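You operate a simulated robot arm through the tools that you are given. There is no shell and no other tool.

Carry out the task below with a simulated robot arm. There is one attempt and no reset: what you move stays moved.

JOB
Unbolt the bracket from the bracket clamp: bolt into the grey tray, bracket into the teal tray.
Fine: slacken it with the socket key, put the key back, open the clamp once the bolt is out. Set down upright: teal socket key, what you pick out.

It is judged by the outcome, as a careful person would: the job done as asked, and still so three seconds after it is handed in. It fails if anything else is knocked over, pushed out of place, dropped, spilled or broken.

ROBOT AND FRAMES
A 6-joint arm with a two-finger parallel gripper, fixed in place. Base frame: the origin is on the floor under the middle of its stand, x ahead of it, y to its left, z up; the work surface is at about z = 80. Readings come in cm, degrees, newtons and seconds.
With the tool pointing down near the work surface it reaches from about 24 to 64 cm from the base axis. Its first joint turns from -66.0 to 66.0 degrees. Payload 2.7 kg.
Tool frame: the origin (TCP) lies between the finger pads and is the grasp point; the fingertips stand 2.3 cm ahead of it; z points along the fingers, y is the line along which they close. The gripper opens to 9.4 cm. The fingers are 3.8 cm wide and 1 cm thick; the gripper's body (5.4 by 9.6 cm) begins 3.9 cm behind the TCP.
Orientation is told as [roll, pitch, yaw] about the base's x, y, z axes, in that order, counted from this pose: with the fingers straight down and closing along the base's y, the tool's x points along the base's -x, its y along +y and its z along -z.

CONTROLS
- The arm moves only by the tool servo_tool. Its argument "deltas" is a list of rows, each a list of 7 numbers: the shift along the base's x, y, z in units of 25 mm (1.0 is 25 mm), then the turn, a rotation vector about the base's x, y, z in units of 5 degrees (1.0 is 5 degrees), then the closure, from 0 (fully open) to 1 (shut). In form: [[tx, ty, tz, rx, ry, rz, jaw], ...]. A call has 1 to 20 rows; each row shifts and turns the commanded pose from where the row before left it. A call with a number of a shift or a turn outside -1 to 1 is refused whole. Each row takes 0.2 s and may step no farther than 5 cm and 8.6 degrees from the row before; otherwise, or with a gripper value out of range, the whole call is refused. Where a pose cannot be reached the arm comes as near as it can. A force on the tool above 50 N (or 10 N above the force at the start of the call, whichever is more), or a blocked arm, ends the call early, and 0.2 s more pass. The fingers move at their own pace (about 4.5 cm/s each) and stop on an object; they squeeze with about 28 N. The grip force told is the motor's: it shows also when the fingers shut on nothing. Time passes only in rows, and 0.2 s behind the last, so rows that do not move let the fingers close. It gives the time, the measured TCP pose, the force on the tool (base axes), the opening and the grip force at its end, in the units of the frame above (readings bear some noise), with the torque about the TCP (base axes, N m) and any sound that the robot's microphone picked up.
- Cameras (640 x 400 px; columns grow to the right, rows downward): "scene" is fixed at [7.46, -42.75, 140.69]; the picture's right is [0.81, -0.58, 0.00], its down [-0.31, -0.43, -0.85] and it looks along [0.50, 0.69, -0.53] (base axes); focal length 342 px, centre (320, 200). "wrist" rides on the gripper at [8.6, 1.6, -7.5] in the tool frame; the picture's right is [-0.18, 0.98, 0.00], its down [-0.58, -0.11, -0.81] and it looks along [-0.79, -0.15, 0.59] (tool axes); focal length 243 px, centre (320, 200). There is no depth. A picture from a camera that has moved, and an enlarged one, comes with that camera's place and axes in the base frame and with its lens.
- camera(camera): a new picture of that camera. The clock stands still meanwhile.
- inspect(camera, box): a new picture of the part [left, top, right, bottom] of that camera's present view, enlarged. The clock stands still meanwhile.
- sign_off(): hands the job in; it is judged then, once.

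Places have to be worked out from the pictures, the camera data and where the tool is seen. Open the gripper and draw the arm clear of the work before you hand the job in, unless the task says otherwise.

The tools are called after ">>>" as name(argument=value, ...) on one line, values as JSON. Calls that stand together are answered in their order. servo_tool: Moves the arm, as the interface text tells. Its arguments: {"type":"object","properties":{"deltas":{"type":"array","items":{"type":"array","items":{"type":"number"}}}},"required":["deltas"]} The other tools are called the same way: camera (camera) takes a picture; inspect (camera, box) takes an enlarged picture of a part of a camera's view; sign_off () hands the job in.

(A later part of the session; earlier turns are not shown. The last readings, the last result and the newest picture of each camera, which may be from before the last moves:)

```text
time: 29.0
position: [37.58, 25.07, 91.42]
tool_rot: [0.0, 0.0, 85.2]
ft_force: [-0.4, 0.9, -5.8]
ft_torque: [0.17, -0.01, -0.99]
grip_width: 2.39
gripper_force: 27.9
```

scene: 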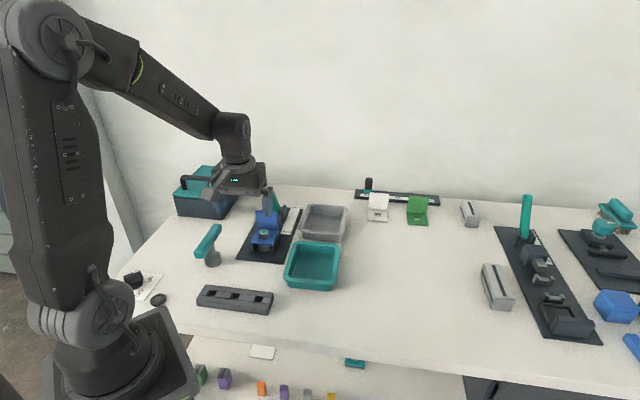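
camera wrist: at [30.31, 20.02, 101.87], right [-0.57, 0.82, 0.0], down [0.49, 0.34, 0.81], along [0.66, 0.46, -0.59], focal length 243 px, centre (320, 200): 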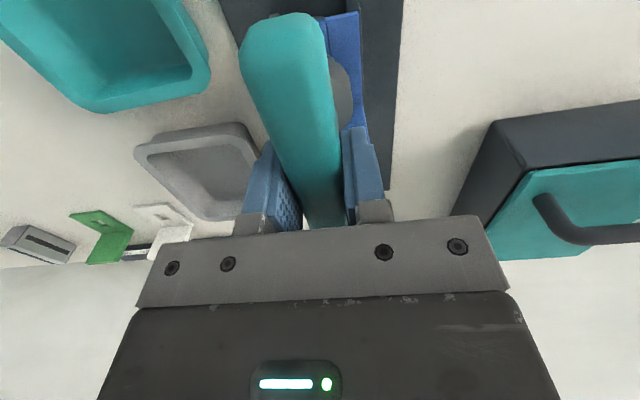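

The torque has levelled at about -1.0 Nm, so the bolt is turning. I'll continue counterclockwise.

>>> servo_tool(deltas=[[-0.0065, -0.001, 0, 0, 0, 0.5, 1], [-0.0065, -0.001, 0, 0, 0, 0.5, 1], [-0.0065, -0.002, 0, 0, 0, 0.5, 1], [-0.0065, -0.002, 0, 0, 0, 0.5, 1]])

>>> servo_tool(deltas=[[-0.0064, -0.0025, 0, 0, 0, 0.5, 1], [-0.0064, -0.0025, 0, 0, 0, 0.5, 1], [-0.0062, -0.003, 0, 0, 0, 0.5, 1], [-0.0062, -0.003, 0, 0, 0, 0.5, 1]])

```text
time: 30.0
position: [37.44, 25.06, 91.46]
tool_rot: [0.1, 0.1, 95.1]
ft_force: [-2.6, -4.4, -1.2]
ft_torque: [-0.31, 0.04, -0.75]
grip_width: 2.4
gripper_force: 27.9
```

```text
time: 31.0
position: [37.36, 25.13, 91.49]
tool_rot: [0.0, -0.1, 105.2]
ft_force: [-7.1, 1.0, 1.6]
ft_torque: [-0.01, 0.4, -0.61]
grip_width: 2.4
gripper_force: 28.1
```

Torque is falling to -0.61 Nm at 105°, so it's slackening. I'll relieve the -x side load and turn on.

>>> servo_tool(deltas=[[-0.03, -0.002, 0, 0, 0, 0.5, 1], [-0.01, -0.003, 0, 0, 0, 0.5, 1], [-0.006, -0.003, 0, 0, 0, 0.5, 1], [-0.006, -0.003, 0, 0, 0, 0.5, 1]])

>>> servo_tool(deltas=[[-0.006, -0.004, 0, 0, 0, 0.5, 1], [-0.006, -0.004, 0, 0, 0, 0.5, 1], [-0.0055, -0.004, 0, 0, 0, 0.5, 1], [-0.0055, -0.004, 0, 0, 0, 0.5, 1]])

```text
time: 32.0
position: [37.32, 25.1, 91.47]
tool_rot: [0.1, 0.0, 115.2]
ft_force: [-1.4, 3.5, -3.1]
ft_torque: [0.15, 0.04, -0.45]
grip_width: 2.37
gripper_force: 28.1
```

```text
time: 33.0
position: [37.31, 25.06, 91.57]
tool_rot: [0.0, 0.1, 125.2]
ft_force: [-3.6, 10.5, -4.3]
ft_torque: [0.56, 0.22, -0.34]
grip_width: 2.36
gripper_force: 28.4
```

Torque is down to -0.34 Nm. I'll relieve the +y load and continue.

>>> servo_tool(deltas=[[-0.012, 0.03, 0, 0, 0, 0.5, 1], [-0.006, 0.005, 0, 0, 0, 0.5, 1], [-0.005, -0.003, 0, 0, 0, 0.5, 1], [-0.005, -0.003, 0, 0, 0, 0.5, 1]])

>>> servo_tool(deltas=[[-0.0045, -0.004, 0, 0, 0, 0.5, 1], [-0.0045, -0.004, 0, 0, 0, 0.5, 1], [-0.004, -0.0045, 0, 0, 0, 0.5, 1], [-0.004, -0.0045, 0, 0, 0, 0.5, 1]])

>>> inspect(camera="scene", box=[235, 185, 300, 250])

```text
time: 34.0
position: [37.27, 25.08, 91.57]
tool_rot: [0.0, 0.1, 135.1]
ft_force: [-1.8, -2.6, 0.3]
ft_torque: [-0.2, 0.02, -0.19]
grip_width: 2.39
gripper_force: 27.7
```

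```text
time: 35.0
position: [37.23, 25.08, 91.51]
tool_rot: [-0.1, 0.0, 145.2]
ft_force: [-0.5, -5.5, 3.2]
ft_torque: [-0.4, -0.09, -0.08]
grip_width: 2.4
gripper_force: 28.2
```

```text
6.15 times, centred on (268, 218) of scene
camera zoom: at [7.46, -42.76, 140.68], right [0.81, -0.58, 0.0], down [-0.31, -0.43, -0.85], along [0.5, 0.69, -0.53], focal length 2104 px, centre (643, 92)
```

zoom: 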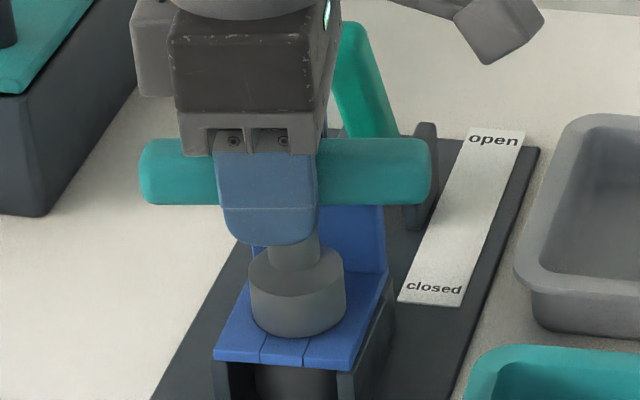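

The torque has dropped to -0.08 Nm after about 100° of turning, so the bolt is nearly free. I'll turn a little further to be sure it's fully slack.

>>> servo_tool(deltas=[[-0.003, -0.02, 0, 0, 0, 0.5, 1], [-0.003, -0.005, 0, 0, 0, 0.5, 1], [-0.0025, -0.005, 0, 0, 0, 0.5, 1], [-0.0025, -0.005, 0, 0, 0, 0.5, 1]])

>>> servo_tool(deltas=[[-0.002, -0.006, 0, 0, 0, 0.5, 1], [-0.002, -0.006, 0, 0, 0, 0.5, 1], [0, 0, 0, 0, 0, 0, 1]])

```text
time: 36.0
position: [37.15, 24.92, 91.49]
tool_rot: [0.0, 0.1, 155.2]
ft_force: [2.6, -5.3, 1.6]
ft_torque: [-0.33, -0.3, -0.02]
grip_width: 2.4
gripper_force: 28.0
```

```text
time: 36.8
position: [37.16, 24.88, 91.53]
tool_rot: [0.1, 0.1, 160.1]
ft_force: [5.0, -5.0, 4.2]
ft_torque: [-0.35, -0.41, -0.04]
grip_width: 2.4
gripper_force: 28.0
```

The resisting torque is essentially zero now, so the bolt is slack. I'll relieve the side load and lift the key straight up off the head.

>>> servo_tool(deltas=[[0.02, -0.02, 0.02, 0, 0, 0, 1], [0, 0, 0.1, 0, 0, 0, 1], [0, 0, 0.15, 0, 0, 0, 1], [0, 0, 0.2, 0, 0, 0, 1], [0, 0, 0.25, 0, 0, 0, 1], [0, 0, 0.25, 0, 0, 0, 1], [0, 0, 0, 0, 0, 0, 1]])

>>> inspect(camera="scene", box=[235, 185, 300, 250])

```text
time: 38.4
position: [36.92, 24.77, 93.78]
tool_rot: [0.0, -0.1, 160.1]
ft_force: [-0.2, -0.8, -1.8]
ft_torque: [0.0, 0.01, 0.0]
grip_width: 2.38
gripper_force: 28.1
```

```text
6.15 times, centred on (268, 218) of scene
camera zoom: at [7.47, -42.74, 140.69], right [0.81, -0.58, 0.0], down [-0.31, -0.43, -0.85], along [0.5, 0.69, -0.53], focal length 2104 px, centre (643, 92)
```

zoom: 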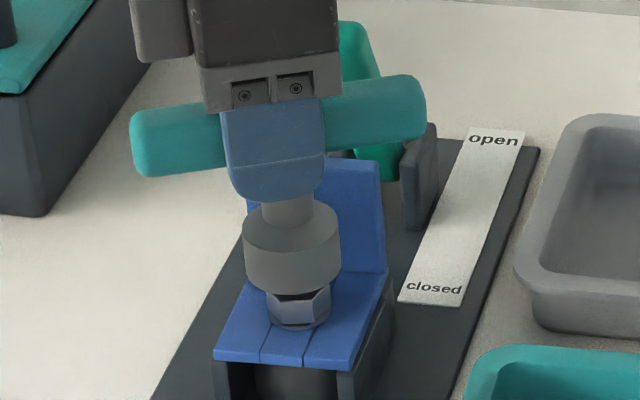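

The key came off cleanly and the bolt stayed in place. I'll raise the key well clear before turning it back.

>>> servo_tool(deltas=[[0, 0, 0.6, 0, 0, 0, 1], [0, 0, 0.9, 0, 0, 0, 1], [0, 0, 0.9, 0, 0, 0, 1], [0, 0, 0.5, 0, 0, 0, 1], [0, 0, 0, 0, 0, 0, 1]])

>>> inspect(camera="scene", box=[220, 140, 310, 250])

```text
time: 39.6
position: [37.15, 24.81, 101.16]
tool_rot: [0.0, 0.0, 160.0]
ft_force: [-0.3, 0.7, -1.9]
ft_torque: [0.0, 0.02, -0.01]
grip_width: 2.38
gripper_force: 28.0
```

```text
3.64 times, centred on (265, 195) of scene
camera zoom: at [7.47, -42.74, 140.69], right [0.81, -0.58, 0.0], down [-0.31, -0.43, -0.85], along [0.5, 0.69, -0.53], focal length 1243 px, centre (520, 218)
```

zoom: 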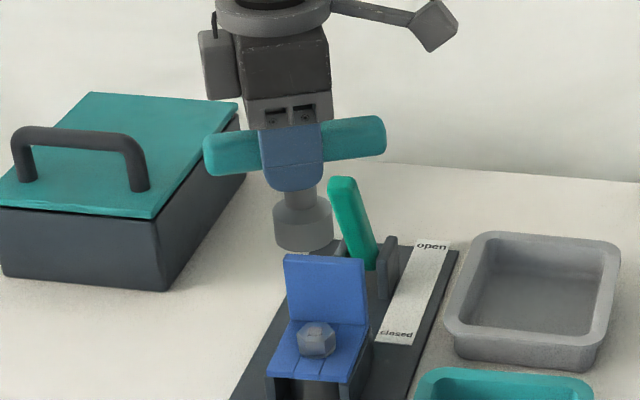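

The key is clear. The green mark on the bolt head seems to have changed, so I'll zoom in on the bolt.

>>> inspect(camera="scene", box=[255, 215, 290, 250])

```text
11.43 times, centred on (272, 232) of scene
camera zoom: at [7.47, -42.74, 140.69], right [0.81, -0.58, 0.0], down [-0.31, -0.43, -0.85], along [0.5, 0.69, -0.53], focal length 3908 px, centre (863, -171)
```

zoom: 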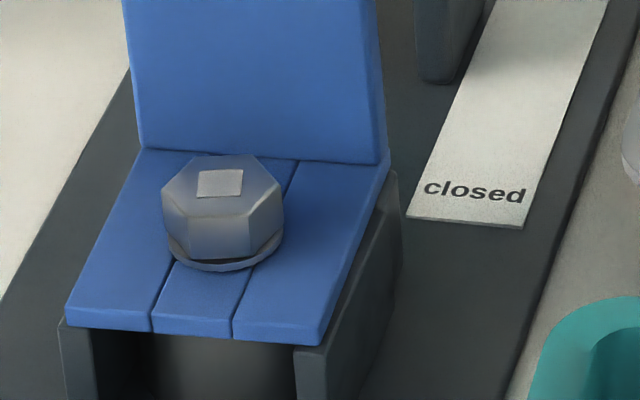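

The mark went from green to plain, so the bolt is slackened. Now I'll turn the key back to 45° while carrying it to its original spot.

>>> servo_tool(deltas=[[0, 0, 0, 0, 0, -1, 1], [0, 0, 0, 0, 0, -1, 1], [-0.2, 0.04, 0, 0, 0, -1, 1], [-0.3, 0.065, 0, 0, 0, -1, 1], [-0.4, 0.086, 0, 0, 0, -1, 1], [-0.4, 0.086, 0, 0, 0, -1, 1], [-0.4, 0.086, 0, 0, 0, -1, 1], [-0.4, 0.086, 0, 0, 0, -1, 1], [-0.4, 0.086, 0, 0, 0, -1, 1], [-0.4, 0.086, 0, 0, 0, -1, 1], [-0.4, 0.086, 0, 0, 0, -1, 1], [-0.4, 0.086, 0, 0, 0, -1, 1], [-0.4, 0.086, 0, 0, 0, -1, 1], [-0.4, 0.086, 0, 0, 0, -1, 1], [-0.4, 0.086, 0, 0, 0, -1, 1], [-0.2, 0.055, 0, 0, 0, -1, 1], [-0.1, 0.02, 0, 0, 0, -1, 1], [0, 0, 0, 0, 0, -1, 1], [0, 0, 0, 0, 0, -1, 1], [0, 0, 0, 0, 0, -1, 1]])

>>> servo_tool(deltas=[[0, 0, 0, 0, 0, -1, 1], [0, 0, 0, 0, 0, -1, 1], [0, 0, 0, 0, 0, -1, 1], [0, 0, 0, 0, 0, 0, 1]])

>>> servo_tool(deltas=[[0, 0, 0, 0, 0, 0, 1]])

```text
time: 43.8
position: [24.18, 27.64, 101.07]
tool_rot: [-0.1, 0.0, 60.0]
ft_force: [0.4, 0.5, -2.5]
ft_torque: [-0.03, 0.03, 0.0]
grip_width: 2.37
gripper_force: 27.9
```

```text
time: 44.8
position: [24.22, 27.59, 101.24]
tool_rot: [0.0, 0.0, 45.0]
ft_force: [0.3, 0.0, -1.7]
ft_torque: [0.01, -0.02, -0.02]
grip_width: 2.36
gripper_force: 28.1
```

```text
time: 45.2
position: [24.09, 27.59, 101.29]
tool_rot: [0.0, 0.0, 45.1]
ft_force: [-0.1, -1.0, -1.9]
ft_torque: [-0.02, 0.0, -0.03]
grip_width: 2.39
gripper_force: 27.9
```

I'm back over the key's original spot at (24.15, 27.6). I'll check that the key is still hanging upright before lowering it.

>>> inspect(camera="scene", box=[170, 155, 260, 245])

>>> servo_tool(deltas=[[0, 0, -0.5, 0, 0, 0, 1], [0, 0, -0.9, 0, 0, 0, 1], [0, 0, -1, 0, 0, 0, 1], [0, 0, -1, 0, 0, 0, 1], [0, 0, -0.9, 0, 0, 0, 1], [0, 0, -0.5, 0, 0, 0, 1], [0, 0, -0.25, 0, 0, 0, 1], [0, 0, 0, 0, 0, 0, 1]])

>>> inspect(camera="scene", box=[170, 195, 260, 285])

```text
4.44 times, centred on (215, 200) of scene
camera zoom: at [7.47, -42.74, 140.69], right [0.81, -0.58, 0.0], down [-0.31, -0.43, -0.85], along [0.5, 0.69, -0.53], focal length 1520 px, centre (787, 200)
```

zoom: 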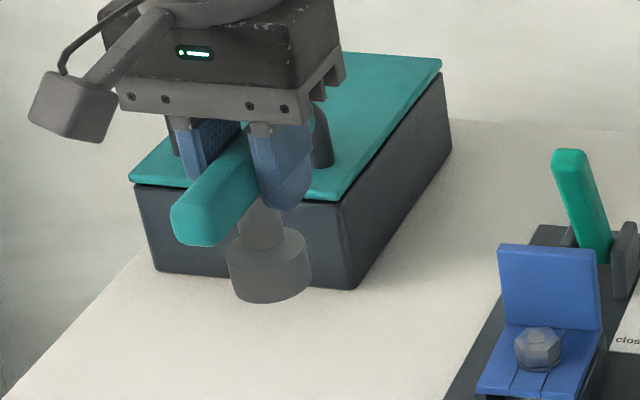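

```text
time: 47.0
position: [24.13, 27.69, 88.47]
tool_rot: [0.0, 0.1, 45.1]
ft_force: [0.2, 0.8, -2.0]
ft_torque: [0.05, -0.02, 0.0]
grip_width: 2.39
gripper_force: 28.2
```

```text
4.44 times, centred on (215, 240) of scene
camera zoom: at [7.47, -42.74, 140.69], right [0.81, -0.58, 0.0], down [-0.31, -0.43, -0.85], along [0.5, 0.69, -0.53], focal length 1520 px, centre (787, 22)
```

zoom: 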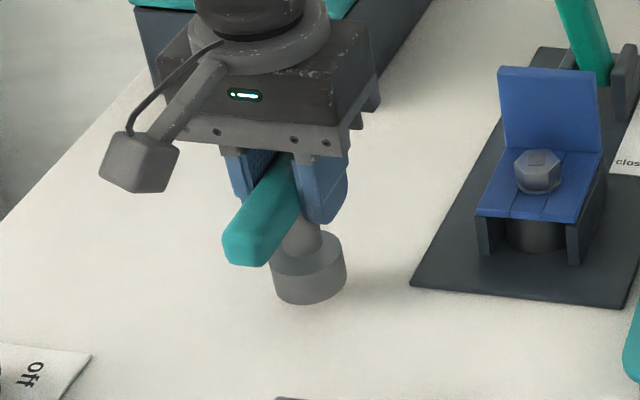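

The key is about 1 cm above the table. I'll lower it in small steps until I feel the table.

>>> servo_tool(deltas=[[0, 0, -0.15, 0, 0, 0, 1], [0, 0, -0.1, 0, 0, 0, 1], [0, 0, -0.06, 0, 0, 0, 1], [0, 0, 0, 0, 0, 0, 1]])

```text
time: 48.0
position: [24.15, 27.65, 87.83]
tool_rot: [-0.1, 0.0, 45.1]
ft_force: [0.1, -0.1, -2.5]
ft_torque: [0.0, 0.02, 0.04]
grip_width: 2.38
gripper_force: 27.7
```

There's no contact yet at z≈87.8. I'll keep lowering in 1 mm steps.

>>> servo_tool(deltas=[[0, 0, -0.05, 0, 0, 0, 1], [0, 0, -0.05, 0, 0, 0, 1], [0, 0, -0.03, 0, 0, 0, 1], [0, 0, 0, 0, 0, 0, 1]])

```text
time: 49.0
position: [24.09, 27.62, 87.55]
tool_rot: [0.0, 0.1, 45.1]
ft_force: [-0.9, 0.5, -2.0]
ft_torque: [0.03, -0.02, 0.05]
grip_width: 2.38
gripper_force: 27.6
```

There's still no table contact at z≈87.55, close to the original 87.47. I'll take two more small steps.

>>> servo_tool(deltas=[[0, 0, -0.03, 0, 0, 0, 1], [0, 0, -0.03, 0, 0, 0, 1], [0, 0, 0, 0, 0, 0, 1]])

```text
time: 49.8
position: [24.16, 27.66, 87.26]
tool_rot: [0.1, -0.2, 45.2]
ft_force: [3.8, -4.7, 18.4]
ft_torque: [-0.12, -0.04, 0.11]
grip_width: 2.4
gripper_force: 28.2
```

The key is on the table. I'll ease the pressure and open the fingers slowly.

>>> servo_tool(deltas=[[0, 0, 0.03, 0, 0, 0, 1], [0, 0, 0, 0, 0, 0, 0.75], [0, 0, 0, 0, 0, 0, 0.6], [0, 0, 0, 0, 0, 0, 0.4], [0, 0, 0, 0, 0, 0, 0.1], [0, 0, 0, 0, 0, 0, 0], [0, 0, 0, 0, 0, 0, 0]])

>>> camera(camera="wrist")

>>> inspect(camera="scene", box=[150, 190, 270, 290])

```text
time: 51.4
position: [24.08, 27.62, 87.31]
tool_rot: [0.0, 0.1, 45.2]
ft_force: [-0.4, 0.4, 0.2]
ft_torque: [-0.01, 0.0, 0.01]
grip_width: 9.38
gripper_force: 0.1
```

```text
taken
camera wrist: at [16.88, 22.8, 94.75], right [-0.57, 0.82, 0.0], down [0.49, 0.34, 0.81], along [0.66, 0.46, -0.59], focal length 243 px, centre (320, 200)
```

wrist: 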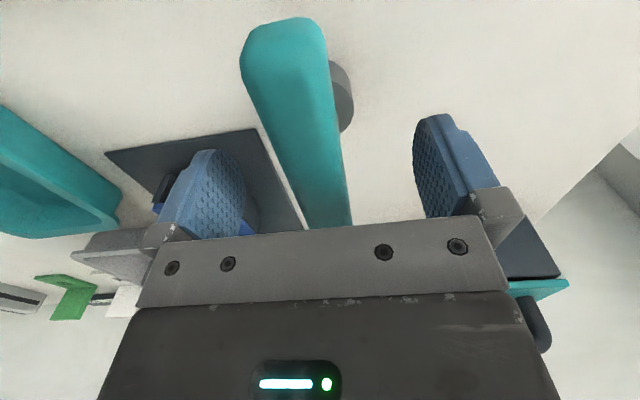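

```text
4.00 times, centred on (210, 240) of scene
camera zoom: at [7.46, -42.75, 140.69], right [0.81, -0.58, 0.0], down [-0.31, -0.43, -0.85], along [0.5, 0.69, -0.53], focal length 1368 px, centre (760, 40)
```

zoom: 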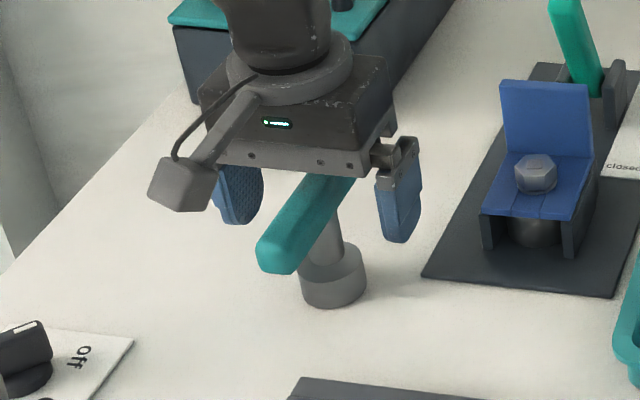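

The key stands upright on its original spot and the gripper is free of it. I'll rise straight up, then move over the bolt at about 30° yaw to look at its new hex orientation.

>>> servo_tool(deltas=[[0, 0, 0.3, 0, 0, 0, 0], [0, 0, 0.8, 0, 0, 0, 0], [0, 0, 1, 0, 0, 0, 0], [0, 0, 1, 0, 0, 0, 0], [0, 0, 1, 0, 0, 0, 0], [0, 0, 0.8, 0, 0, 0, 0], [0.6, -0.13, 0, 0, 0, -0.5, 0], [0.9, -0.2, 0, 0, 0, -0.5, 0], [0.95, -0.2, 0, 0, 0, -0.5, 0], [0.95, -0.2, 0, 0, 0, -0.5, 0], [0.9, -0.2, 0, 0, 0, -0.5, 0], [0.7, -0.15, 0, 0, 0, -0.5, 0], [0.4, -0.1, 0, 0, 0, 0, 0], [0, 0, -0.4, 0, 0, 0, 0], [0, 0, -0.3, 0, 0, 0, 0], [0, 0, 0, 0, 0, 0, 0]])

>>> camera(camera="wrist")

>>> camera(camera="scene")

```text
time: 54.8
position: [37.61, 24.68, 97.88]
tool_rot: [-0.1, 0.0, 30.1]
ft_force: [0.5, 0.8, 0.2]
ft_torque: [0.0, 0.0, 0.0]
grip_width: 9.42
gripper_force: 0.0
```

```text
taken
camera wrist: at [29.3, 21.93, 105.34], right [-0.33, 0.94, 0.0], down [0.56, 0.2, 0.81], along [0.76, 0.27, -0.59], focal length 243 px, centre (320, 200)
```

wrist: 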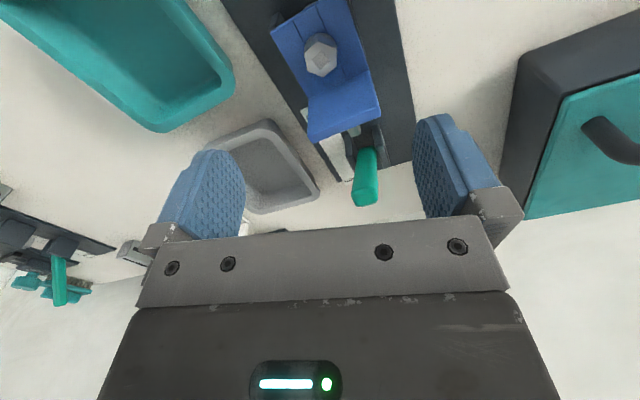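

```text
taken
```

scene: 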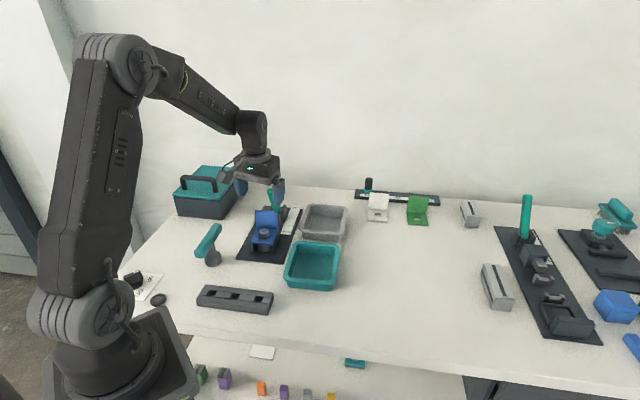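

The key is standing where it was. I'll enlarge the bolt, bracket and lever from this overhead viewpoint.

>>> inspect(camera="wrist", box=[295, 25, 345, 85])

>>> inspect(camera="wrist", box=[220, 0, 420, 215])

```text
6.67 times, centred on (320, 55) of wrist
camera zoom: at [29.3, 21.93, 105.34], right [-0.33, 0.94, 0.0], down [0.56, 0.2, 0.81], along [0.76, 0.27, -0.59], focal length 1618 px, centre (320, 1167)
```

zoom: 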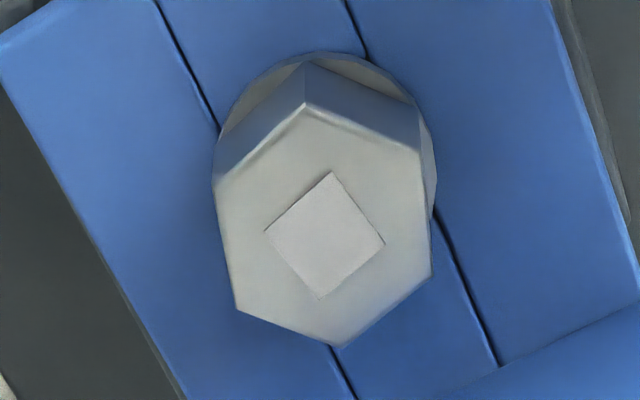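

```text
1.86 times, centred on (320, 108) of wrist
camera zoom: at [29.3, 21.93, 105.34], right [-0.33, 0.94, 0.0], down [0.56, 0.2, 0.81], along [0.76, 0.27, -0.59], focal length 451 px, centre (320, 372)
```

zoom: 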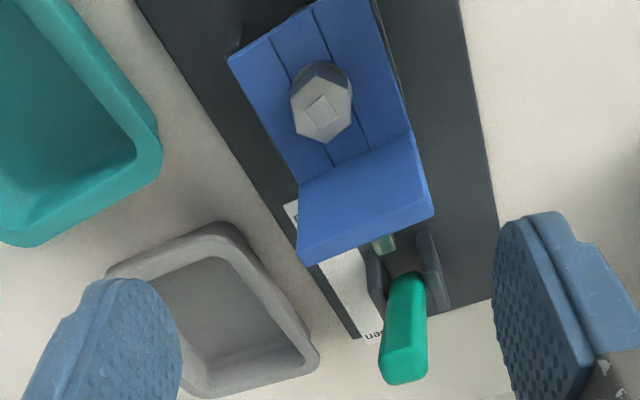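

The hex flats now face about 29° and 119°, so closing at 29° yaw will seat flat on the head. The bolt axis is at about (37.48, 24.72). I'll set a 5 cm opening, centre over it, and go down to just above the head.

>>> servo_tool(deltas=[[-0.05, 0.012, 0, 0, 0, -0.3, 0.45], [0, 0, -0.6, 0, 0, 0, 0.45], [0, 0, -0.8, 0, 0, 0, 0.45], [0, 0, -0.8, 0, 0, 0, 0.45], [0, 0, -0.6, 0, 0, 0, 0.45], [0, 0, 0, 0, 0, 0, 0.45]])

>>> camera(camera="wrist")

>>> inspect(camera="scene", box=[235, 185, 305, 255])

```text
time: 56.2
position: [37.55, 24.66, 90.73]
tool_rot: [0.0, 0.0, 28.6]
ft_force: [-0.4, -0.3, 0.7]
ft_torque: [0.0, 0.03, -0.01]
grip_width: 5.16
gripper_force: 0.1
```

```text
taken
camera wrist: at [29.2, 22.17, 98.19], right [-0.31, 0.95, 0.0], down [0.56, 0.18, 0.81], along [0.77, 0.25, -0.59], focal length 243 px, centre (320, 200)
```

wrist: 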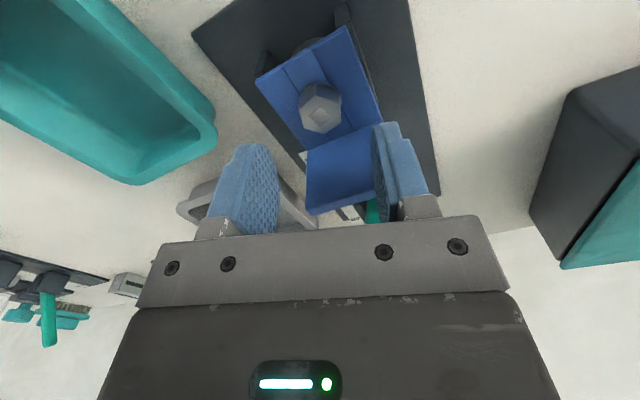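

```text
5.71 times, centred on (270, 220) of scene
camera zoom: at [7.46, -42.75, 140.69], right [0.81, -0.58, 0.0], down [-0.31, -0.43, -0.85], along [0.5, 0.69, -0.53], focal length 1954 px, centre (606, 86)
```

zoom: 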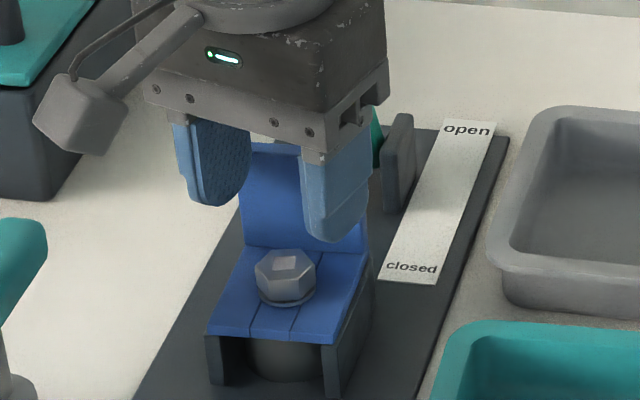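

The fingers straddle the bolt. I'll zoom in to check the fore-aft centring before the final descent.

>>> inspect(camera="wrist", box=[270, 60, 370, 150])

```text
4.44 times, centred on (320, 105) of wrist
camera zoom: at [29.2, 22.17, 98.19], right [-0.31, 0.95, 0.0], down [0.56, 0.18, 0.81], along [0.77, 0.25, -0.59], focal length 1078 px, centre (320, 622)
```

zoom: 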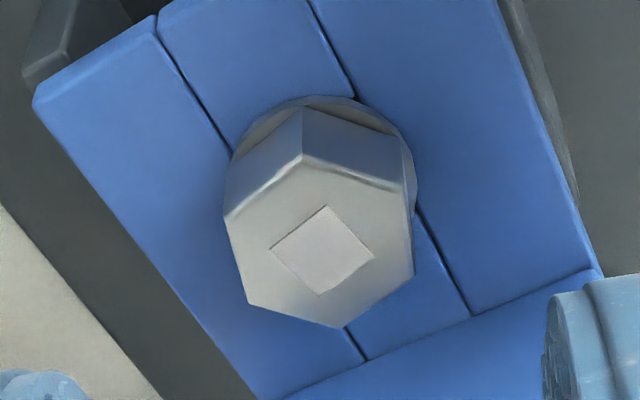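

Centring is within about 1.5 mm. I'll make a tiny correction and descend to z≈86.9, so that the tips straddle the hex above its flange.

>>> servo_tool(deltas=[[-0.04, -0.02, -0.4, 0, 0, 0, 0.45], [0, 0, -0.5, 0, 0, 0, 0.45], [0, 0, -0.4, 0, 0, 0, 0.45], [0, 0, -0.2, 0, 0, 0, 0.45], [0, 0, 0, 0, 0, 0, 0.45]])

>>> inspect(camera="scene", box=[240, 195, 300, 255])

>>> inspect(camera="wrist", box=[220, 60, 420, 240])

```text
time: 57.4
position: [37.57, 24.65, 86.98]
tool_rot: [0.0, 0.0, 28.7]
ft_force: [0.8, 0.5, -0.2]
ft_torque: [-0.03, -0.02, 0.0]
grip_width: 5.19
gripper_force: 0.1
```

```text
6.67 times, centred on (270, 225) of scene
camera zoom: at [7.46, -42.75, 140.69], right [0.81, -0.58, 0.0], down [-0.31, -0.43, -0.85], along [0.5, 0.69, -0.53], focal length 2280 px, centre (653, 33)
```

zoom: 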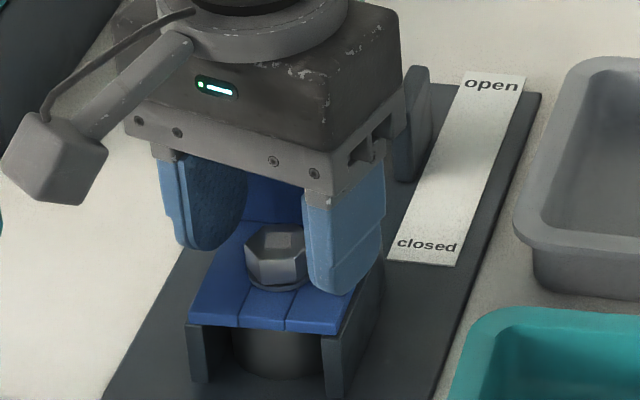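

```text
2.22 times, centred on (320, 150) of wrist
camera zoom: at [29.09, 22.09, 94.5], right [-0.31, 0.95, 0.0], down [0.56, 0.18, 0.81], along [0.77, 0.25, -0.59], focal length 539 px, centre (320, 311)
```

zoom: 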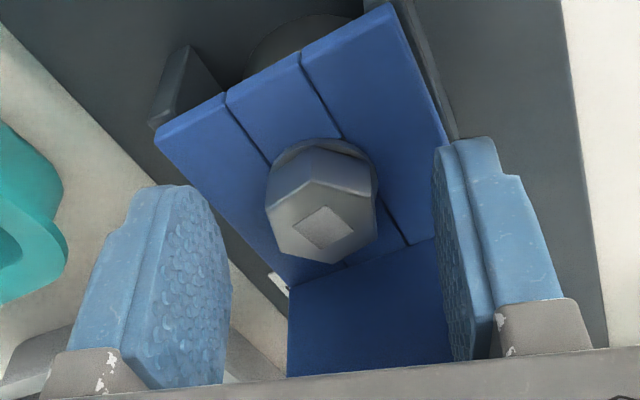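

The bolt head is between the tips with clearance above the flange. I'll close on it.

>>> servo_tool(deltas=[[0, 0, 0, 0, 0, 0, 0.65], [0, 0, 0, 0, 0, 0, 0.8], [0, 0, 0, 0, 0, 0, 1], [0, 0, 0, 0, 0, 0, 1], [0, 0, 0, 0, 0, 0, 1]])

>>> inspect(camera="scene", box=[240, 195, 300, 255])

```text
time: 58.6
position: [37.46, 24.74, 87.14]
tool_rot: [-0.1, 0.0, 28.6]
ft_force: [-4.1, 6.7, -1.2]
ft_torque: [0.12, 0.14, -0.01]
grip_width: 2.33
gripper_force: 27.7
```

```text
6.67 times, centred on (270, 225) of scene
camera zoom: at [7.46, -42.73, 140.69], right [0.81, -0.58, 0.0], down [-0.31, -0.43, -0.85], along [0.5, 0.69, -0.53], focal length 2280 px, centre (653, 33)
```

zoom: 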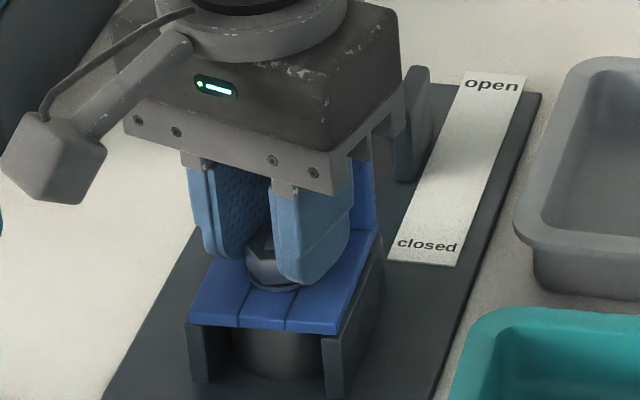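

I've gripped the head across its flats at 2.33 cm. I'll relieve the small side load and try a gentle lift, watching for resistance from the thread.

>>> servo_tool(deltas=[[-0.014, 0.024, 0, 0, 0, 0, 1], [0, 0, 0.04, 0, 0, 0, 1], [0, 0, 0.06, 0, 0, 0, 1]])

```text
time: 59.4
position: [37.37, 24.67, 87.29]
tool_rot: [0.0, 0.1, 28.6]
ft_force: [1.8, 8.2, -16.0]
ft_torque: [0.14, -0.08, 0.0]
grip_width: 2.33
gripper_force: 28.7
```

There's a 16 N pull on a 2.5 mm lift, plus an 8 N side load. I'll ease the side load first and see whether the resistance is just binding.

>>> servo_tool(deltas=[[0.008, 0.035, 0, 0, 0, 0, 1], [0, 0, 0, 0, 0, 0, 1]])

>>> inspect(camera="scene", box=[250, 215, 290, 250])

```text
time: 60.0
position: [37.35, 24.66, 87.46]
tool_rot: [0.0, 0.4, 28.6]
ft_force: [-0.2, -3.1, -15.2]
ft_torque: [0.02, -0.22, 0.04]
grip_width: 2.33
gripper_force: 28.1
```

```text
11.43 times, centred on (270, 232) of scene
camera zoom: at [7.48, -42.74, 140.69], right [0.81, -0.58, 0.0], down [-0.31, -0.43, -0.85], along [0.5, 0.69, -0.53], focal length 3908 px, centre (891, -171)
```

zoom: 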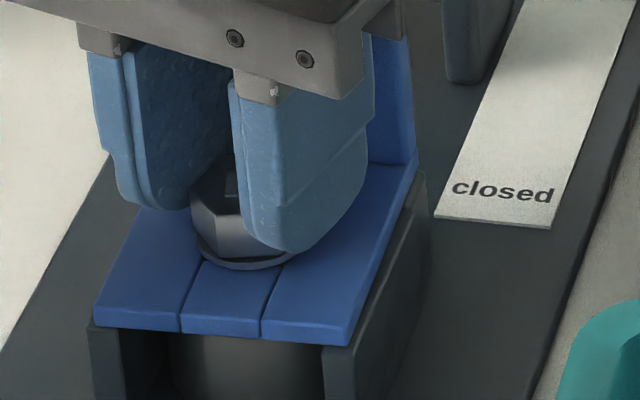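

The side load is gone but the thread still holds with about 15 N. I'll try unscrewing with the fingers, counterclockwise 20°, to see if the pull relaxes as the bolt rises.

>>> servo_tool(deltas=[[0, 0, 0, 0, 0, 0.5, 1], [0, 0, 0, 0, 0, 0.5, 1], [0, 0, 0, 0, 0, 0.5, 1], [0, 0, 0, 0, 0, 0.5, 1]])

>>> servo_tool(deltas=[[0, 0, 0, 0, 0, 0.5, 1], [0, 0, 0, 0, 0, 0.5, 1], [0, 0, 0, 0, 0, 0.5, 1], [0, 0, 0, 0, 0, 0.5, 1]])

```text
time: 61.0
position: [37.33, 24.81, 87.34]
tool_rot: [0.0, 0.2, 38.6]
ft_force: [-0.6, -15.1, -13.1]
ft_torque: [-0.28, -0.06, -0.08]
grip_width: 2.34
gripper_force: 27.9
```

```text
time: 62.0
position: [37.43, 24.68, 87.32]
tool_rot: [0.0, 0.1, 48.6]
ft_force: [3.4, -24.0, -5.1]
ft_torque: [-0.57, 0.02, -0.04]
grip_width: 2.36
gripper_force: 28.0
```

The downward pull is relaxing to -5 N as I turn, so the bolt is unscrewing. A -24 N side load in y has built up, so I'll relieve that before going on.

>>> servo_tool(deltas=[[0.01, -0.04, 0, 0, 0, 0, 1], [0.005, -0.025, 0, 0, 0, 0, 1]])

>>> inspect(camera="scene", box=[250, 215, 290, 250])

```text
time: 62.6
position: [37.4, 24.77, 87.48]
tool_rot: [0.1, 0.0, 48.7]
ft_force: [0.8, -16.3, -3.7]
ft_torque: [-0.78, 0.35, 0.0]
grip_width: 2.33
gripper_force: 28.1
```

```text
11.43 times, centred on (270, 232) of scene
camera zoom: at [7.47, -42.78, 140.67], right [0.81, -0.58, 0.0], down [-0.31, -0.43, -0.85], along [0.5, 0.69, -0.53], focal length 3908 px, centre (891, -171)
```

zoom: 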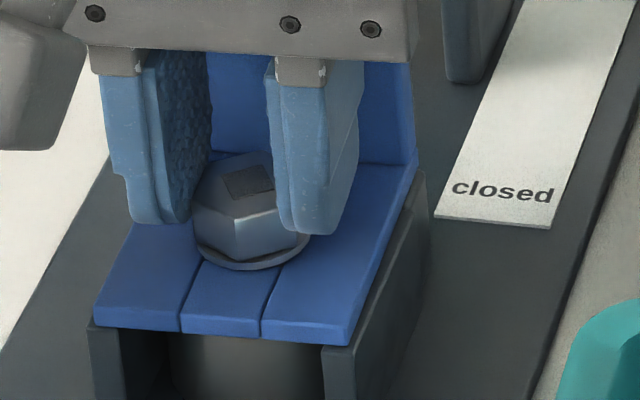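

The bolt head turned with the fingers, but the tips only hold its upper part and there is side load. I'll open to release, and look at the bolt before gripping lower and better centred.

>>> servo_tool(deltas=[[0, 0, 0, 0, 0, 0, 0.7], [0, 0, 0, 0, 0, 0, 0.5], [0, 0, 0, 0, 0, 0, 0.45], [0, 0, 0, 0, 0, 0, 0.45]])

>>> inspect(camera="wrist", box=[220, 60, 420, 240])

>>> inspect(camera="scene", box=[250, 215, 290, 250])

```text
time: 63.6
position: [37.41, 24.55, 87.39]
tool_rot: [0.0, 0.0, 48.7]
ft_force: [0.4, 0.5, -0.4]
ft_torque: [0.01, -0.01, 0.01]
grip_width: 5.14
gripper_force: 0.0
```

```text
2.22 times, centred on (320, 150) of wrist
camera zoom: at [30.52, 19.41, 94.76], right [-0.62, 0.79, 0.0], down [0.47, 0.36, 0.81], along [0.64, 0.5, -0.59], focal length 539 px, centre (320, 311)
```

zoom: 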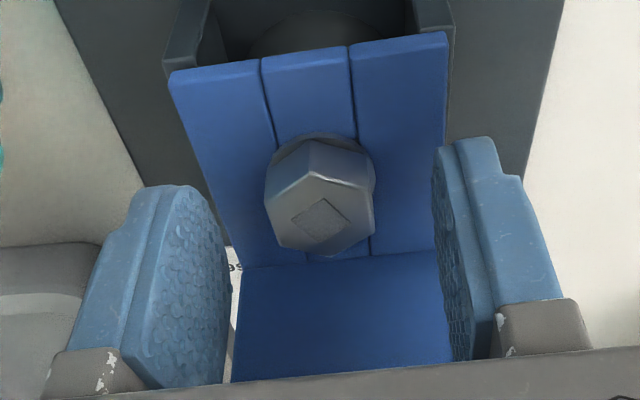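

```text
11.43 times, centred on (270, 232) of scene
camera zoom: at [7.46, -42.75, 140.69], right [0.81, -0.58, 0.0], down [-0.31, -0.43, -0.85], along [0.5, 0.69, -0.53], focal length 3908 px, centre (891, -171)
```

zoom: 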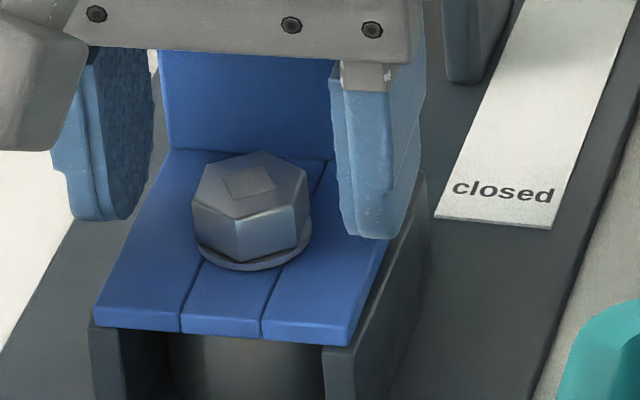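

The bolt is centred under the TCP and undamaged, and it hasn't risen visibly. I'll go lower for a fuller grip on the head and close again.

>>> servo_tool(deltas=[[0, 0, -0.12, 0, 0, 0, 0.45], [0, 0, -0.1, 0, 0, 0, 0.45], [0, 0, 0, 0, 0, 0, 0.7], [0, 0, 0, 0, 0, 0, 1], [0, 0, 0, 0, 0, 0, 1], [0, 0, 0, 0, 0, 0, 1]])

>>> inspect(camera="scene", box=[250, 215, 290, 250])

```text
time: 65.0
position: [37.29, 24.69, 86.71]
tool_rot: [0.0, 0.0, 48.6]
ft_force: [-2.3, 3.0, 1.1]
ft_torque: [0.08, 0.02, 0.04]
grip_width: 2.3
gripper_force: 28.3
```

```text
11.43 times, centred on (270, 232) of scene
camera zoom: at [7.46, -42.74, 140.69], right [0.81, -0.58, 0.0], down [-0.31, -0.43, -0.85], along [0.5, 0.69, -0.53], focal length 3908 px, centre (891, -171)
```

zoom: 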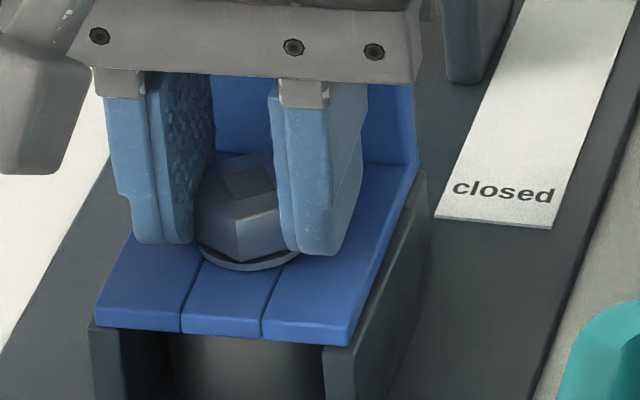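

That's a full grip with low side load. I'll turn counterclockwise 20° without lifting and watch the vertical force.

>>> servo_tool(deltas=[[-0.005, 0.008, 0, 0, 0, 0.5, 1], [0, 0, 0, 0, 0, 0.5, 1], [0, 0, 0, 0, 0, 0.5, 1], [0, 0, 0, 0, 0, 0.5, 1]])

>>> servo_tool(deltas=[[0, 0, 0, 0, 0, 0.5, 1], [0, 0, 0, 0, 0, 0.5, 1], [0, 0, 0, 0, 0, 0.5, 1], [0, 0, 0, 0, 0, 0.5, 1]])

```text
time: 66.0
position: [37.59, 24.6, 86.81]
tool_rot: [0.0, 0.0, 58.7]
ft_force: [0.6, 4.5, -1.6]
ft_torque: [0.15, -0.06, -0.04]
grip_width: 2.32
gripper_force: 28.3
```

```text
time: 67.0
position: [37.36, 24.71, 86.78]
tool_rot: [0.0, 0.1, 68.7]
ft_force: [1.2, 7.2, -5.9]
ft_torque: [0.23, -0.07, -0.01]
grip_width: 2.35
gripper_force: 27.9
```

There is almost no turning torque and no rise, so the bolt spins freely. I'll relieve the small y load and try a firmer straight pull in small steps.

>>> servo_tool(deltas=[[0.005, 0.03, 0, 0, 0, 0, 1], [0, 0, 0.04, 0, 0, 0, 1], [0, 0, 0.04, 0, 0, 0, 1]])

>>> servo_tool(deltas=[[0, 0, 0.04, 0, 0, 0, 1], [0, 0, 0.04, 0, 0, 0, 1]])

```text
time: 67.8
position: [37.44, 24.58, 86.9]
tool_rot: [0.1, 0.1, 68.6]
ft_force: [9.0, 2.4, -15.5]
ft_torque: [0.09, -0.16, 0.03]
grip_width: 2.31
gripper_force: 28.2
```

```text
time: 68.4
position: [37.51, 24.77, 87.04]
tool_rot: [0.1, 0.1, 68.6]
ft_force: [9.7, -1.3, -16.2]
ft_torque: [-0.06, -0.13, 0.02]
grip_width: 2.34
gripper_force: 27.9
```

The pull stays at about 16 N while I lift, so either the bolt is sliding out or the fingers are slipping. I'll look.

>>> inspect(camera="scene", box=[250, 215, 290, 250])

>>> inspect(camera="wrist", box=[260, 80, 380, 200])

```text
11.43 times, centred on (270, 232) of scene
camera zoom: at [7.51, -42.74, 140.69], right [0.81, -0.58, 0.0], down [-0.31, -0.43, -0.85], along [0.49, 0.69, -0.53], focal length 3908 px, centre (891, -171)
```

zoom: 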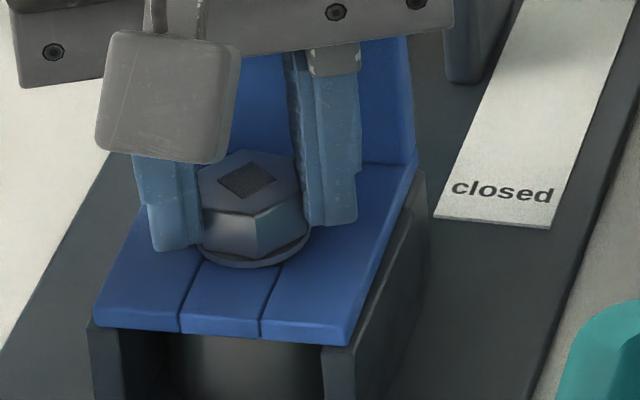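

```text
3.33 times, centred on (320, 140) of wrist
camera zoom: at [32.79, 17.32, 94.58], right [-0.85, 0.53, 0.0], down [0.32, 0.5, 0.8], along [0.43, 0.68, -0.59], focal length 809 px, centre (320, 400)
```

zoom: 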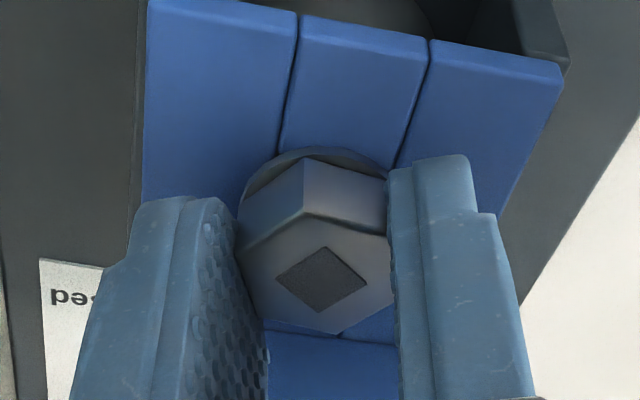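

The bolt seems to have risen only by fractions of a millimetre, consistent with a thread that needs more unscrewing. I'll open the fingers and measure the bolt's height precisely against the earlier pictures.

>>> servo_tool(deltas=[[0, 0, 0, 0, 0, 0, 0.7], [0, 0, 0, 0, 0, 0, 0.5], [0, 0, 0, 0, 0, 0, 0.45], [0, 0, 0, 0, 0, 0, 0.45]])

>>> inspect(camera="scene", box=[258, 218, 286, 242])

```text
time: 69.4
position: [37.39, 24.62, 87.15]
tool_rot: [0.1, 0.1, 68.6]
ft_force: [-5.4, -2.3, 0.2]
ft_torque: [0.02, -0.05, -0.06]
grip_width: 4.98
gripper_force: 0.1
```

```text
16.00 times, centred on (272, 230) of scene
camera zoom: at [7.45, -42.75, 140.68], right [0.81, -0.58, 0.0], down [-0.31, -0.43, -0.85], along [0.5, 0.69, -0.53], focal length 5471 px, centre (1088, -280)
```

zoom: 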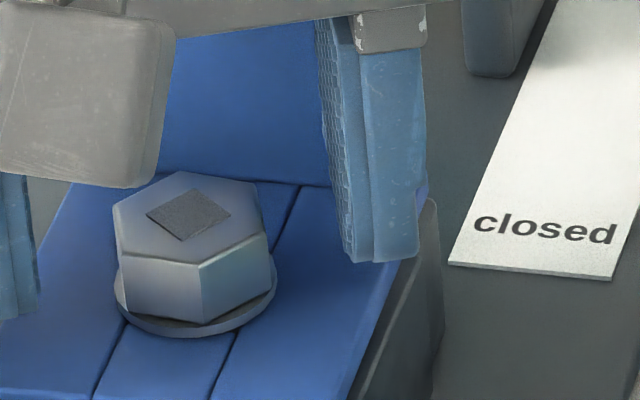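

The bolt has risen about 0.2 cm in total since the start (about 0.45 cm per turn), so it does need unscrewing. The wide-open fingers may be brushing the bracket's back plate, so I'll narrow the opening to 3.4 cm and check the centring.

>>> servo_tool(deltas=[[0, 0, 0, 0, 0, 0, 0.64], [0, 0, 0, 0, 0, 0, 0.64], [0, 0, 0, 0, 0, 0, 0.64]])

>>> inspect(camera="wrist", box=[260, 80, 380, 200])

```text
time: 70.2
position: [37.43, 24.72, 87.29]
tool_rot: [0.1, 0.0, 68.7]
ft_force: [-0.1, -0.7, -0.7]
ft_torque: [0.02, -0.03, -0.04]
grip_width: 3.4
gripper_force: 0.1
```

```text
3.33 times, centred on (320, 140) of wrist
camera zoom: at [32.77, 17.37, 94.62], right [-0.85, 0.53, 0.0], down [0.31, 0.5, 0.81], along [0.43, 0.68, -0.59], focal length 809 px, centre (320, 400)
```

zoom: 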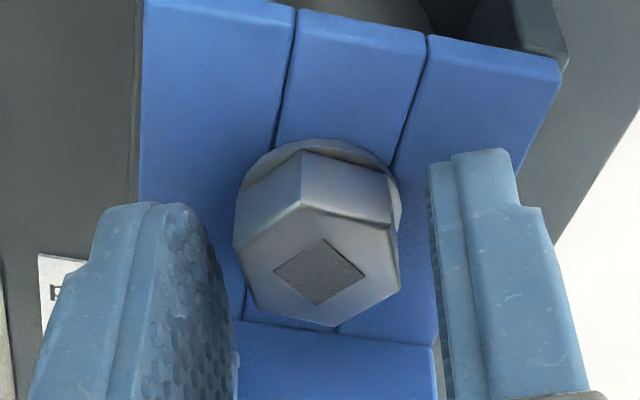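

The side force vanished and the bolt is centred at the TCP. I'll lower for a full grip, close, and unscrew another 90° counterclockwise while following the bolt up slightly.

>>> servo_tool(deltas=[[0, 0, -0.1, 0, 0, 0, 0.64], [0, 0, -0.06, 0, 0, 0, 0.64], [0, 0, 0, 0, 0, 0, 0.85], [0, 0, 0, 0, 0, 0, 1], [0, 0, 0, 0, 0, 0, 1]])

>>> servo_tool(deltas=[[0, 0, 0.002, 0, 0, 0.6, 1], [0, 0, 0.002, 0, 0, 0.6, 1], [0, 0, 0.002, 0, 0, 0.6, 1], [0, 0, 0.002, 0, 0, 0.6, 1], [0, 0, 0.002, 0, 0, 0.6, 1]])

```text
time: 71.4
position: [37.52, 24.72, 86.78]
tool_rot: [0.0, 0.1, 68.7]
ft_force: [1.7, -0.4, -0.1]
ft_torque: [-0.04, -0.05, -0.01]
grip_width: 2.35
gripper_force: 28.0
```

```text
time: 72.6
position: [37.51, 24.73, 86.83]
tool_rot: [0.0, 0.0, 83.7]
ft_force: [2.7, -7.1, 4.6]
ft_torque: [-0.14, -0.06, -0.04]
grip_width: 2.31
gripper_force: 28.0
```

The bolt is turning easily and now pushes up on the gripper (+4.6 N), so it's unscrewing. I'll continue turning, following it upward.

>>> servo_tool(deltas=[[0.003, -0.015, 0.006, 0, 0, 1, 1], [0, 0, 0.004, 0, 0, 1, 1], [0, 0, 0.004, 0, 0, 1, 1], [0, 0, 0.004, 0, 0, 1, 1], [0, 0, 0.004, 0, 0, 1, 1]])

>>> servo_tool(deltas=[[0, 0, 0.004, 0, 0, 1, 1], [0, 0, 0.004, 0, 0, 1, 1], [0, 0, 0.004, 0, 0, 1, 1], [0, 0, 0.004, 0, 0, 1, 1], [0, 0, 0.004, 0, 0, 1, 1]])

```text
time: 73.8
position: [37.43, 24.66, 86.9]
tool_rot: [0.0, 0.0, 108.8]
ft_force: [7.9, 1.8, -1.2]
ft_torque: [0.09, -0.2, 0.01]
grip_width: 2.33
gripper_force: 28.1
```

```text
time: 75.0
position: [37.52, 24.74, 86.92]
tool_rot: [0.0, 0.0, 133.7]
ft_force: [13.0, 5.4, -7.3]
ft_torque: [0.11, -0.19, -0.05]
grip_width: 2.33
gripper_force: 28.3
```

The side load is (13, 5) N, so I'll give way in +x and turn the remaining 25° without extra lift.

>>> servo_tool(deltas=[[0.03, 0.012, 0, 0, 0, 1, 1], [0.005, 0.003, 0, 0, 0, 1, 1], [0.003, 0.002, 0.002, 0, 0, 1, 1], [0.003, 0.002, 0.002, 0, 0, 1, 1], [0.003, 0.002, 0.002, 0, 0, 1, 1]])

>>> inspect(camera="scene", box=[258, 218, 286, 242])

```text
time: 76.2
position: [37.62, 24.69, 86.93]
tool_rot: [0.2, -0.1, 158.7]
ft_force: [4.5, 0.4, -10.1]
ft_torque: [-0.02, -0.21, -0.02]
grip_width: 2.3
gripper_force: 27.4
```

```text
16.00 times, centred on (272, 230) of scene
camera zoom: at [7.49, -42.74, 140.69], right [0.81, -0.58, 0.0], down [-0.31, -0.43, -0.85], along [0.5, 0.69, -0.53], focal length 5471 px, centre (1088, -280)
```

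zoom: 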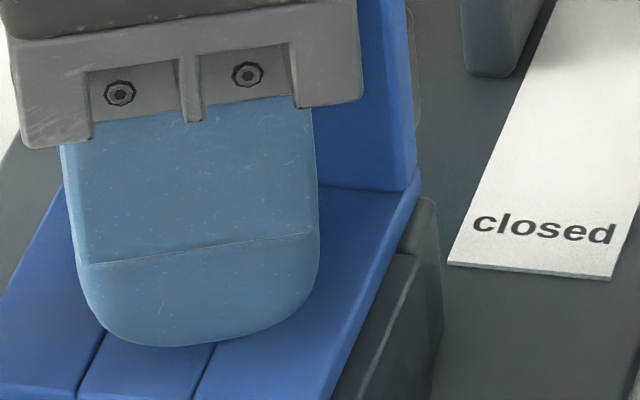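

I'll test a straight pull of 2.5 mm here to see whether the thread has let go.

>>> servo_tool(deltas=[[0.01, 0, 0.05, 0, 0, 0, 1], [0, 0, 0.05, 0, 0, 0, 1]])

```text
time: 76.8
position: [37.51, 24.79, 87.12]
tool_rot: [0.2, -0.2, 158.6]
ft_force: [-0.3, 4.2, -16.7]
ft_torque: [0.08, 0.02, 0.02]
grip_width: 2.33
gripper_force: 28.3
```

The thread still holds (fingers slip at about 16 N). I'll open narrowly, rise above the head, and measure the bolt's height.

>>> servo_tool(deltas=[[0, 0, 0, 0, 0, 0, 0.8], [0, 0, 0, 0, 0, 0, 0.68], [0, 0, 0, 0, 0, 0, 0.68], [0, 0, 0.3, 0, 0, 0, 0.68], [0, 0, 0.6, 0, 0, 0, 0.68], [0, 0, 0, 0, 0, 0, 0.68]])

>>> inspect(camera="scene", box=[258, 218, 286, 242])

```text
time: 78.2
position: [37.64, 24.74, 89.39]
tool_rot: [-0.1, -0.1, 158.7]
ft_force: [-4.0, -4.7, -2.2]
ft_torque: [-0.01, 0.09, -0.02]
grip_width: 2.75
gripper_force: 0.0
```

```text
16.00 times, centred on (272, 230) of scene
camera zoom: at [7.46, -42.76, 140.68], right [0.81, -0.58, 0.0], down [-0.31, -0.43, -0.85], along [0.5, 0.69, -0.53], focal length 5471 px, centre (1088, -280)
```

zoom: 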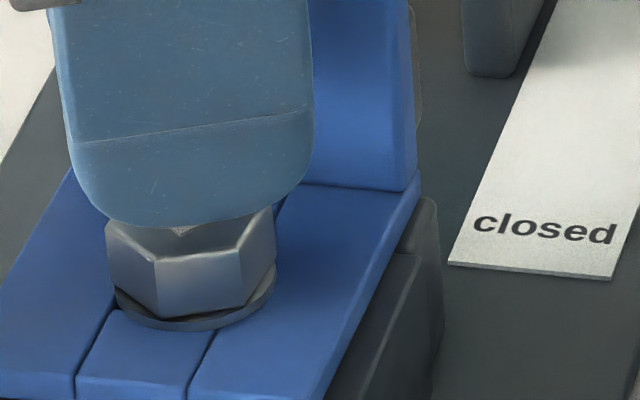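

The opening stopped at 2.75 cm with a push of about 6 N toward the base, so a finger touched the bracket's back plate, which is only about 3 cm from the bolt. I'll step back from the plate, rise above it, and inspect the bracket before continuing.

>>> servo_tool(deltas=[[-0.06, -0.06, 0, 0, 0, 0, 0.7], [-0.06, -0.06, 0.3, 0, 0, 0, 0.7], [0, 0, 0.6, 0, 0, 0, 0.7], [0, 0, 0.9, 0, 0, 0, 0.7], [0, 0, 0.8, 0, 0, 0, 0.7], [0, 0, 0, 0, 0, 0, 0.7]])

>>> inspect(camera="scene", box=[245, 200, 300, 255])

>>> inspect(camera="scene", box=[258, 218, 286, 242])

```text
time: 79.6
position: [37.37, 24.41, 95.8]
tool_rot: [0.0, 0.1, 158.6]
ft_force: [0.4, 0.5, 0.0]
ft_torque: [0.04, 0.03, 0.04]
grip_width: 2.8
gripper_force: 0.2
```

```text
7.27 times, centred on (272, 228) of scene
camera zoom: at [7.46, -42.75, 140.69], right [0.81, -0.58, 0.0], down [-0.31, -0.43, -0.85], along [0.5, 0.69, -0.53], focal length 2487 px, centre (666, 0)
```

zoom: 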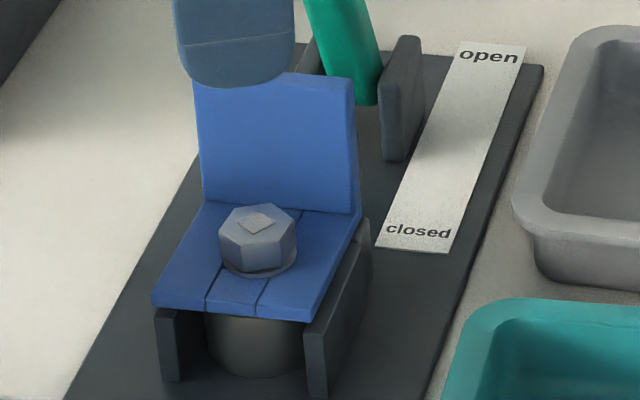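

```text
16.00 times, centred on (272, 230) of scene
camera zoom: at [7.46, -42.75, 140.69], right [0.81, -0.58, 0.0], down [-0.31, -0.43, -0.85], along [0.5, 0.69, -0.53], focal length 5471 px, centre (1088, -280)
```

zoom: 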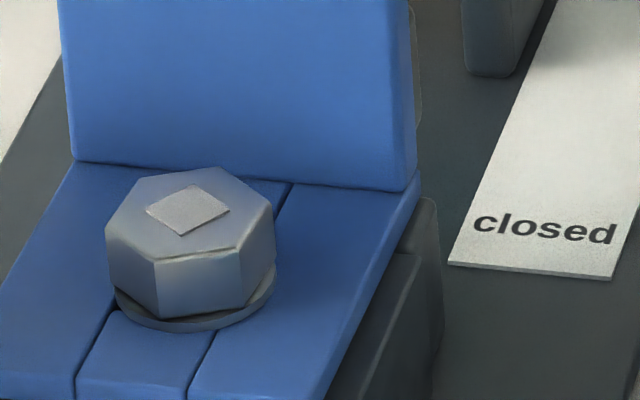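

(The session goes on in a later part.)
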